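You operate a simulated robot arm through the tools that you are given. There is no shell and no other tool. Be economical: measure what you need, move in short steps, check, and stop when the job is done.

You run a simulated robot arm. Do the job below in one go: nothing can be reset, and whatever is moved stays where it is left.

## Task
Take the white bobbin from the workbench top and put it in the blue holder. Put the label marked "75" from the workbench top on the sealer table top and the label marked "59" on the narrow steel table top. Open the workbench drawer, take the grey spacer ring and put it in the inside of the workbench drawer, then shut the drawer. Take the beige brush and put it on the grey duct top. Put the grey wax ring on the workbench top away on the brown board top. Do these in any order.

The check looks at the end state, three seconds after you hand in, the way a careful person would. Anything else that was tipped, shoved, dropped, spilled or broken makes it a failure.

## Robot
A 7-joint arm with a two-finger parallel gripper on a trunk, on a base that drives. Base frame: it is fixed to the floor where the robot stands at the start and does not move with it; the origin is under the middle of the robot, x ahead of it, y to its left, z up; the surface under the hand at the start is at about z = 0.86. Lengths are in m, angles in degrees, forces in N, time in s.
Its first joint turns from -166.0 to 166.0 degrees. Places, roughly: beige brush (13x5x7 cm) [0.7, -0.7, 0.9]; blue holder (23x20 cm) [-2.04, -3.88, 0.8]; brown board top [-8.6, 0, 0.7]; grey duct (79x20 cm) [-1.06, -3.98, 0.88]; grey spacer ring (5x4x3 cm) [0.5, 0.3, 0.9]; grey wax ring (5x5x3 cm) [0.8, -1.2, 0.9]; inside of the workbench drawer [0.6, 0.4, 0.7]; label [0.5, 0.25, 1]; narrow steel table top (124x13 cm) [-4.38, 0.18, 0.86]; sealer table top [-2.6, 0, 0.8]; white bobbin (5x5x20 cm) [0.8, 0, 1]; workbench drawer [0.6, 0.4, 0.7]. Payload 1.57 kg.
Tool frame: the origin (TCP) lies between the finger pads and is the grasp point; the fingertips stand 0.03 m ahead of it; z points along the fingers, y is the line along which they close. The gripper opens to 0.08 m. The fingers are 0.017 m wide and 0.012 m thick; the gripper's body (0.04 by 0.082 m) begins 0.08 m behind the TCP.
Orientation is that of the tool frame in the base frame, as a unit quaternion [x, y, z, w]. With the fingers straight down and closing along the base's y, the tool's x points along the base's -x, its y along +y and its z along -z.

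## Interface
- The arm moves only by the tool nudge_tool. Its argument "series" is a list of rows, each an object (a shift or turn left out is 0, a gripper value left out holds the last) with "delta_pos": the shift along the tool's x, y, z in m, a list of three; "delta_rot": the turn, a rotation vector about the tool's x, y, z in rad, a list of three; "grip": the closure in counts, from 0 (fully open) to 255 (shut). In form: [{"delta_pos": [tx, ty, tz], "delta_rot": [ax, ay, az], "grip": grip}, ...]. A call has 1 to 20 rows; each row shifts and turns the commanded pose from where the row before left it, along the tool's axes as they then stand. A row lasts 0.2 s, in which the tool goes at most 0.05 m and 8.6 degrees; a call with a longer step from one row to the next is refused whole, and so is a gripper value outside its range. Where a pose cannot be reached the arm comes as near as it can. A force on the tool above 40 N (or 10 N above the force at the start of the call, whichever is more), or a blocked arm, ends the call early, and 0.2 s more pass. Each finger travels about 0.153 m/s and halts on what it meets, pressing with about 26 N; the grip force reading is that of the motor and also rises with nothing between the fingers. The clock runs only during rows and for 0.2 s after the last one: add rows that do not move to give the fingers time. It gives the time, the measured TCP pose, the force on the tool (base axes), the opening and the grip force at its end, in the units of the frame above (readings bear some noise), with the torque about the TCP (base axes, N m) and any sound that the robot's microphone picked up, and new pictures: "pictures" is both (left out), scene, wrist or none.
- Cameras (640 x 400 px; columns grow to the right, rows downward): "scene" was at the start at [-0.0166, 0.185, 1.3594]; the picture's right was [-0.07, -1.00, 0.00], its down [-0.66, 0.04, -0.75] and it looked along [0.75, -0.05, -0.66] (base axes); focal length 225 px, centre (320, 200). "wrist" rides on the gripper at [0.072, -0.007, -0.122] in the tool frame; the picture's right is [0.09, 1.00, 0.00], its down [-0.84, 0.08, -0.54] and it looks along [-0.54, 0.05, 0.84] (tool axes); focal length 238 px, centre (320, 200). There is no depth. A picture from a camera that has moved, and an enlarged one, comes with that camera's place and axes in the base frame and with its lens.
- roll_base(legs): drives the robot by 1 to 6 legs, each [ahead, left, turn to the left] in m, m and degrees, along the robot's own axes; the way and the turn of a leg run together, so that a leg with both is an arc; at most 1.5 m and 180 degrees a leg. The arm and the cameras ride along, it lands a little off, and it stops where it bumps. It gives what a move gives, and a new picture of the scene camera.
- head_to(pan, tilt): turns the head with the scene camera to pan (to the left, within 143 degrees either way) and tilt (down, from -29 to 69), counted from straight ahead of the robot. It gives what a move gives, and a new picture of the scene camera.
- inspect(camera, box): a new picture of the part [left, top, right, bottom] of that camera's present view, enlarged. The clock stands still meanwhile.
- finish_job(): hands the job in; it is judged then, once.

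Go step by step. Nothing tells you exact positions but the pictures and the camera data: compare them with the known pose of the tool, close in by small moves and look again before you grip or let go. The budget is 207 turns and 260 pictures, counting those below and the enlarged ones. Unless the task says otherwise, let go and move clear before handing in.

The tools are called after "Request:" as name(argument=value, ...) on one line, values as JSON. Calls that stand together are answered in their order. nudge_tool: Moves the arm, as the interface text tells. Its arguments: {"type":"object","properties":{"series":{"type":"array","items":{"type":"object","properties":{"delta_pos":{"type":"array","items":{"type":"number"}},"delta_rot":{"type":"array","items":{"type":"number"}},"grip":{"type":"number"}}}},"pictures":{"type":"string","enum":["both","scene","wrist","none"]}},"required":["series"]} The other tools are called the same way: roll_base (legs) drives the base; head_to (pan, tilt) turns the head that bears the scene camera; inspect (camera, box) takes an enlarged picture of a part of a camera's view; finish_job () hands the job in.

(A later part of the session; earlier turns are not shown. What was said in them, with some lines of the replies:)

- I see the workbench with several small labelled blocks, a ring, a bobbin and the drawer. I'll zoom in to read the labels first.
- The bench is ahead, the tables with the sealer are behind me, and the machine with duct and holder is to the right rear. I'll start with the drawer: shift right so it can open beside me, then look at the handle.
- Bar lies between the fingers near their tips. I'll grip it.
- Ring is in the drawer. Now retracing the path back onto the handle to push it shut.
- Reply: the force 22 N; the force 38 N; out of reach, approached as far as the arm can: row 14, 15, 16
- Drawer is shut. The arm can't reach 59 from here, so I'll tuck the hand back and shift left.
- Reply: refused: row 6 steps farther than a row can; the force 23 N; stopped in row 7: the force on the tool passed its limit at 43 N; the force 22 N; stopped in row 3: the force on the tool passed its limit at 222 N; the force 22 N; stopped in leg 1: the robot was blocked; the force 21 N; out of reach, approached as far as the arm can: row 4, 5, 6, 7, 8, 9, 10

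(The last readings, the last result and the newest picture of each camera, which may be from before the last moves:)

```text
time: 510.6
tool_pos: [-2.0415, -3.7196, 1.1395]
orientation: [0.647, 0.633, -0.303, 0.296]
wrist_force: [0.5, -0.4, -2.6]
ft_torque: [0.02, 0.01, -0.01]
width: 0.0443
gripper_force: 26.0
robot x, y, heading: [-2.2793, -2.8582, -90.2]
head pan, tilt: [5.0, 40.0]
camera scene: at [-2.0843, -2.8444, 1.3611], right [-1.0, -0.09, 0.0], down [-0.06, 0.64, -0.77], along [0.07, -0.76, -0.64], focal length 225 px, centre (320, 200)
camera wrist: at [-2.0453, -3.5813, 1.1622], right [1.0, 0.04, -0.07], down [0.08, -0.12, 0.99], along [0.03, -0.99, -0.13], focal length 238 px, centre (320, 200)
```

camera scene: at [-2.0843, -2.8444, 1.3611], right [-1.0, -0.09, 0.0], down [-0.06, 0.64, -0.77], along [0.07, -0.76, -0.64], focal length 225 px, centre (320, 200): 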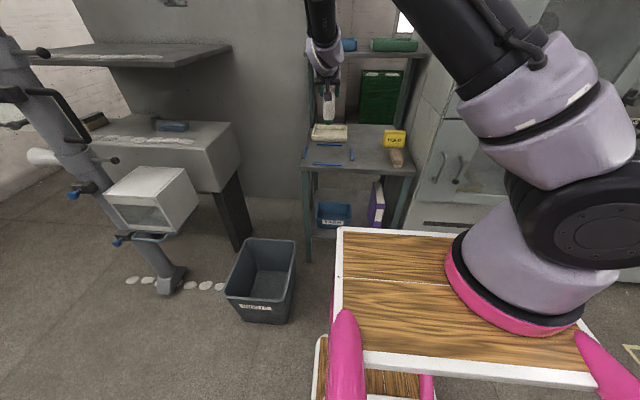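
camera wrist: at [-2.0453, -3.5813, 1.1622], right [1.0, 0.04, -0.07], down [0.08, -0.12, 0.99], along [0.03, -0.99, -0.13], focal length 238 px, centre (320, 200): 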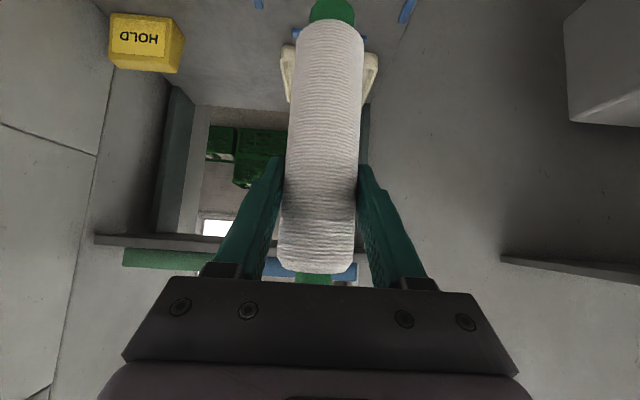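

Request:
nudge_tool(series=[{"delta_pos": [0.028, 0, 0.0235]}, {"delta_pos": [0.028, 0, 0.0235]}, {"delta_pos": [0.028, 0, 0.0235]}, {"delta_pos": [-0.0256, 0, 0.0307]}, {"delta_pos": [-0.0256, 0, 0.0307]}, {"delta_pos": [-0.0256, 0, 0.0307]}, {"delta_pos": [-0.0256, 0, 0.0307]}, {}])

Request:
inspect(camera="scene", box=[270, 80, 430, 190])

```text
time: 512.4
tool_pos: [-2.0451, -3.8799, 1.0278]
orientation: [0.647, 0.634, -0.303, 0.296]
wrist_force: [-0.8, -0.2, -2.0]
ft_torque: [0.01, 0.01, -0.01]
width: 0.0442
gripper_force: 25.6
robot x, y, heading: [-2.2795, -2.8582, -90.0]
head pan, tilt: [5.0, 40.0]
camera scene: at [-2.0843, -2.8444, 1.3611], right [-1.0, -0.09, 0.0], down [-0.06, 0.64, -0.77], along [0.07, -0.76, -0.64], focal length 225 px, centre (320, 200)
camera wrist: at [-2.0492, -3.7409, 1.0518], right [1.0, 0.04, -0.07], down [0.08, -0.12, 0.99], along [0.03, -0.99, -0.13], focal length 238 px, centre (320, 200)
```

scene: 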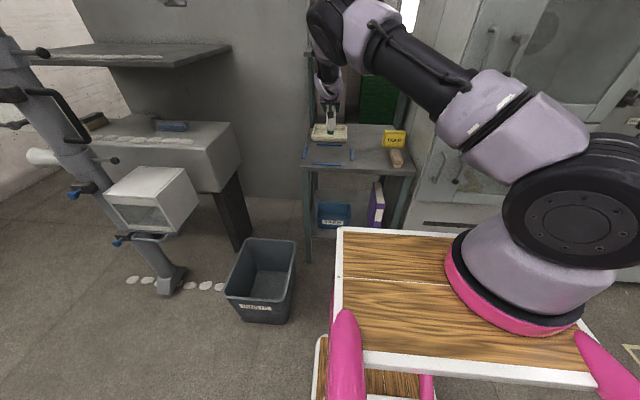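
wrist: 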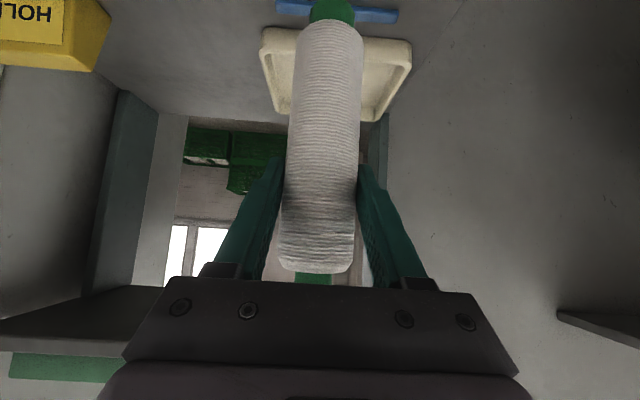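

```text
3.64 times, centred on (350, 135) of scene
camera zoom: at [-2.0843, -2.8444, 1.3611], right [-1.0, -0.09, 0.0], down [-0.06, 0.64, -0.77], along [0.07, -0.76, -0.64], focal length 817 px, centre (211, 436)
```

zoom: 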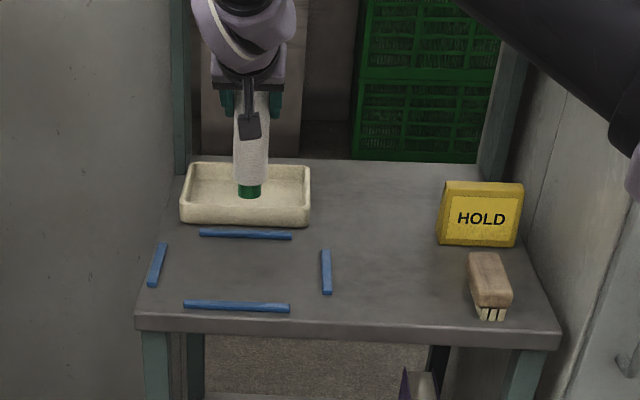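

Request:
nudge_tool(series=[{"delta_pos": [0.023, 0, 0.0193]}, {"delta_pos": [0.023, 0, 0.0193]}, {"delta_pos": [0.0153, 0, 0.0128]}, {}], pictures="none")

Request:
inspect(camera="scene", box=[270, 80, 430, 190])

```text
time: 513.4
tool_pos: [-2.0453, -3.8799, 0.9485]
orientation: [0.646, 0.635, -0.302, 0.297]
wrist_force: [0.9, 0.2, -1.2]
ft_torque: [0.0, 0.0, 0.05]
width: 0.044
gripper_force: 25.6
robot x, y, heading: [-2.2837, -2.8633, -90.3]
head pan, tilt: [5.0, 40.0]
```

```text
3.64 times, centred on (350, 135) of scene
camera zoom: at [-2.0843, -2.8445, 1.3611], right [-1.0, -0.09, 0.0], down [-0.06, 0.64, -0.77], along [0.07, -0.76, -0.64], focal length 817 px, centre (211, 436)
```

zoom: 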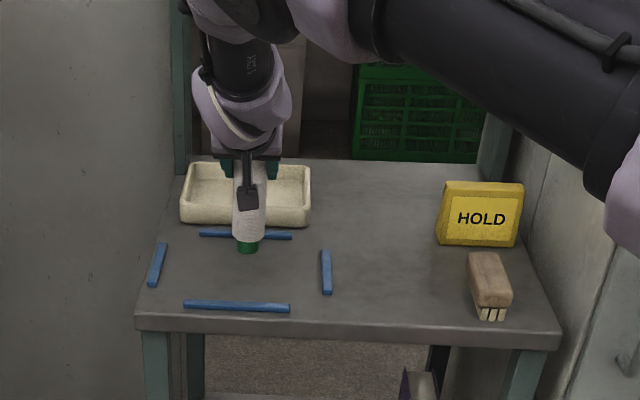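

Request:
nudge_tool(series=[{"delta_pos": [0.0077, 0, 0.0064]}, {"delta_pos": [0.0046, 0, 0.0039]}, {"delta_pos": [0.0023, 0, 0.0019]}, {"delta_pos": [0.0023, 0, 0.0019]}, {"delta_pos": [0.0023, 0, 0.0019]}, {"delta_pos": [0.0023, 0, 0.0019]}, {"delta_pos": [0.0015, 0, 0.0013]}, {}], pictures="none")

```text
time: 515.1
tool_pos: [-2.0461, -3.8801, 0.9193]
orientation: [0.647, 0.634, -0.302, 0.297]
wrist_force: [-0.6, 0.6, 5.3]
ft_torque: [0.06, 0.07, -0.04]
width: 0.0441
gripper_force: 26.2
robot x, y, heading: [-2.2734, -2.861, -90.0]
head pan, tilt: [5.0, 40.0]
```

Request:
nudge_tool(series=[{"delta_pos": [0.0011, 0, 0.001]}, {}, {"grip": 200}, {"grip": 90}, {"grip": 40}, {}], pictures="wrist")

Request:
inspect(camera="scene", box=[270, 80, 430, 190])

```text
time: 516.5
tool_pos: [-2.0454, -3.8796, 0.9167]
orientation: [0.648, 0.634, -0.303, 0.296]
wrist_force: [0.7, 0.1, -0.5]
ft_torque: [0.0, -0.05, 0.04]
width: 0.0673
gripper_force: 0.1
robot x, y, heading: [-2.2786, -2.8602, -90.1]
head pan, tilt: [5.0, 40.0]
camera wrist: at [-2.0497, -3.7407, 0.9399], right [1.0, 0.04, -0.07], down [0.08, -0.12, 0.99], along [0.03, -0.99, -0.13], focal length 238 px, centre (320, 200)
```

wrist: 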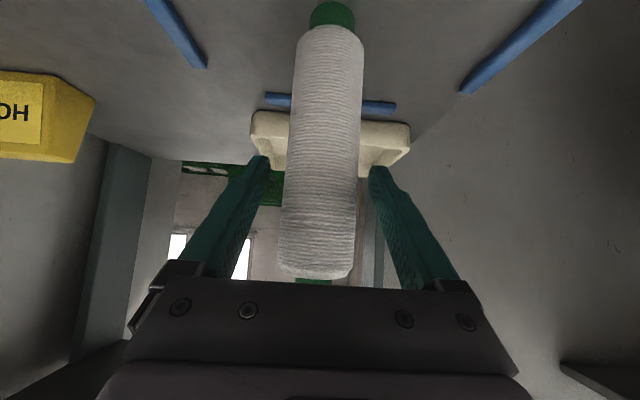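

```text
3.64 times, centred on (350, 135) of scene
camera zoom: at [-2.0843, -2.8445, 1.3611], right [-1.0, -0.09, 0.0], down [-0.06, 0.64, -0.77], along [0.07, -0.76, -0.64], focal length 817 px, centre (211, 436)
```

zoom: 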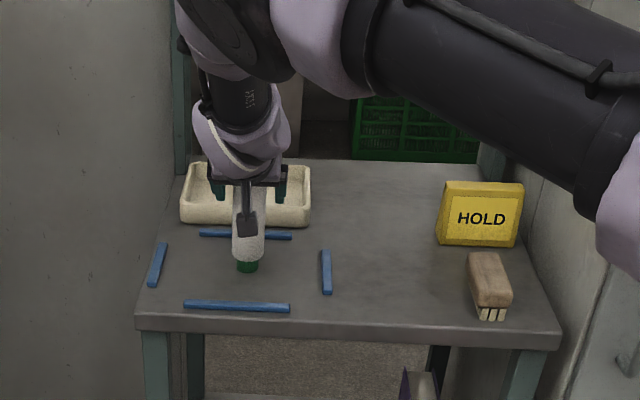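

Request:
nudge_tool(series=[{"grip": 0}, {}, {"delta_pos": [0, 0.002, -0.02]}, {"delta_pos": [0, 0, -0.03]}, {"delta_pos": [0, 0, -0.04]}, {"delta_pos": [0, 0, -0.045]}, {"delta_pos": [0, 0, -0.045]}], pictures="scene")

Request:
inspect(camera="scene", box=[270, 80, 430, 190])

```text
time: 518.1
tool_pos: [-2.0404, -3.7435, 1.0314]
orientation: [0.648, 0.633, -0.303, 0.295]
wrist_force: [0.1, -1.0, 0.4]
ft_torque: [0.0, -0.03, 0.04]
width: 0.0798
gripper_force: 0.2
robot x, y, heading: [-2.2804, -2.862, -90.1]
head pan, tilt: [5.0, 40.0]
camera scene: at [-2.0843, -2.8452, 1.3611], right [-1.0, -0.09, 0.0], down [-0.06, 0.64, -0.77], along [0.07, -0.76, -0.64], focal length 225 px, centre (320, 200)
```

scene: 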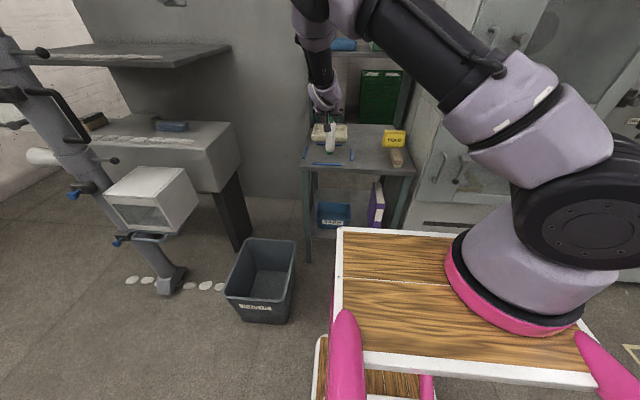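

```text
3.64 times, centred on (350, 135) of scene
camera zoom: at [-2.0843, -2.8452, 1.3611], right [-1.0, -0.09, 0.0], down [-0.06, 0.64, -0.77], along [0.07, -0.76, -0.64], focal length 817 px, centre (211, 436)
```

zoom: 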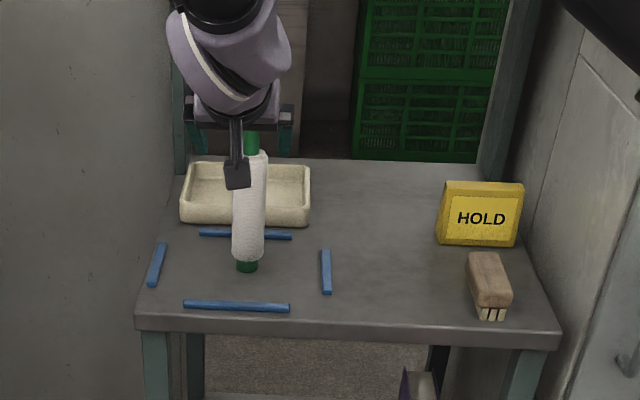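

Request:
roll_base(legs=[[-0.4, 0, 0]])

Request:
inspect(camera="scene", box=[180, 60, 420, 240])

```text
time: 520.6
tool_pos: [-2.0404, -3.3425, 1.0318]
orientation: [0.647, 0.634, -0.303, 0.296]
wrist_force: [0.8, 0.1, -0.5]
ft_torque: [0.02, 0.01, 0.01]
width: 0.0801
gripper_force: 0.2
robot x, y, heading: [-2.2794, -2.4607, -90.2]
head pan, tilt: [5.0, 40.0]
camera scene: at [-2.0836, -2.4447, 1.3611], right [-1.0, -0.09, 0.0], down [-0.05, 0.64, -0.77], along [0.07, -0.76, -0.64], focal length 225 px, centre (320, 200)
```

scene: 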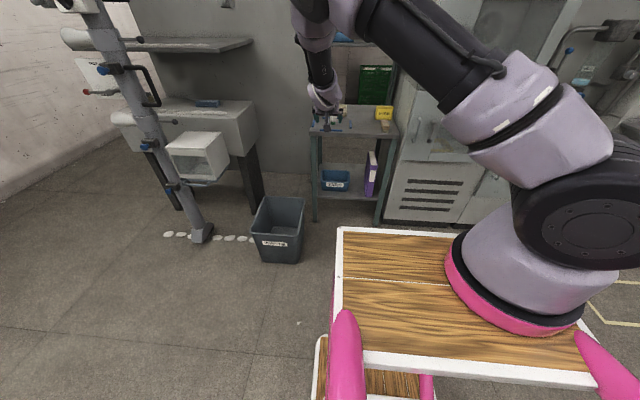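

```text
2.22 times, centred on (300, 150) of scene
camera zoom: at [-2.0836, -2.4447, 1.3611], right [-1.0, -0.09, 0.0], down [-0.05, 0.64, -0.77], along [0.07, -0.76, -0.64], focal length 500 px, centre (364, 311)
```

zoom: 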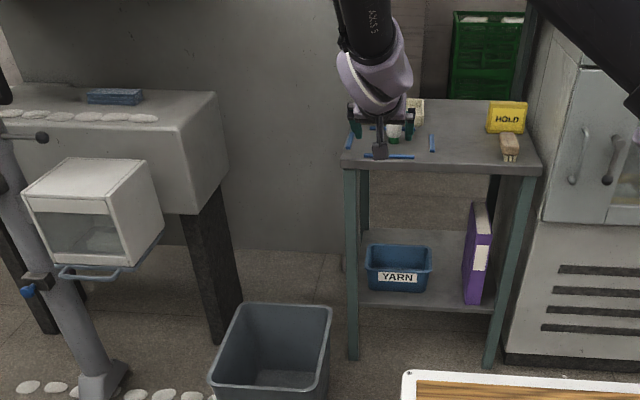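

All the items are placed and the drawer is shut, and the arm is clear, so I'm handing in.

Request:
finish_job()

```text
The job is handed in.
```

I finished all six tasks and handed the job in, but the robot bumped something near the holder stand on the way, probably the waste bin. I compared views afterwards and the bin did not look moved.

- **White bobbin:** it is standing upright in the blue holder, inside the four blue bars.
- **Label "75":** it is standing on the sealer table top.
- **Label "59":** it is on the narrow steel table top.
- **Grey spacer ring:** it is inside the workbench drawer, and the drawer is shut.
- **Beige brush:** it is on the grey duct top. I set it down once inside the holder bars to change my grip, then moved it.
- **Grey wax ring:** it is on the brown board top, near the front edge. It touched down harder than I intended, with a brief 222 N reading. Nothing looked disturbed in the view afterwards.
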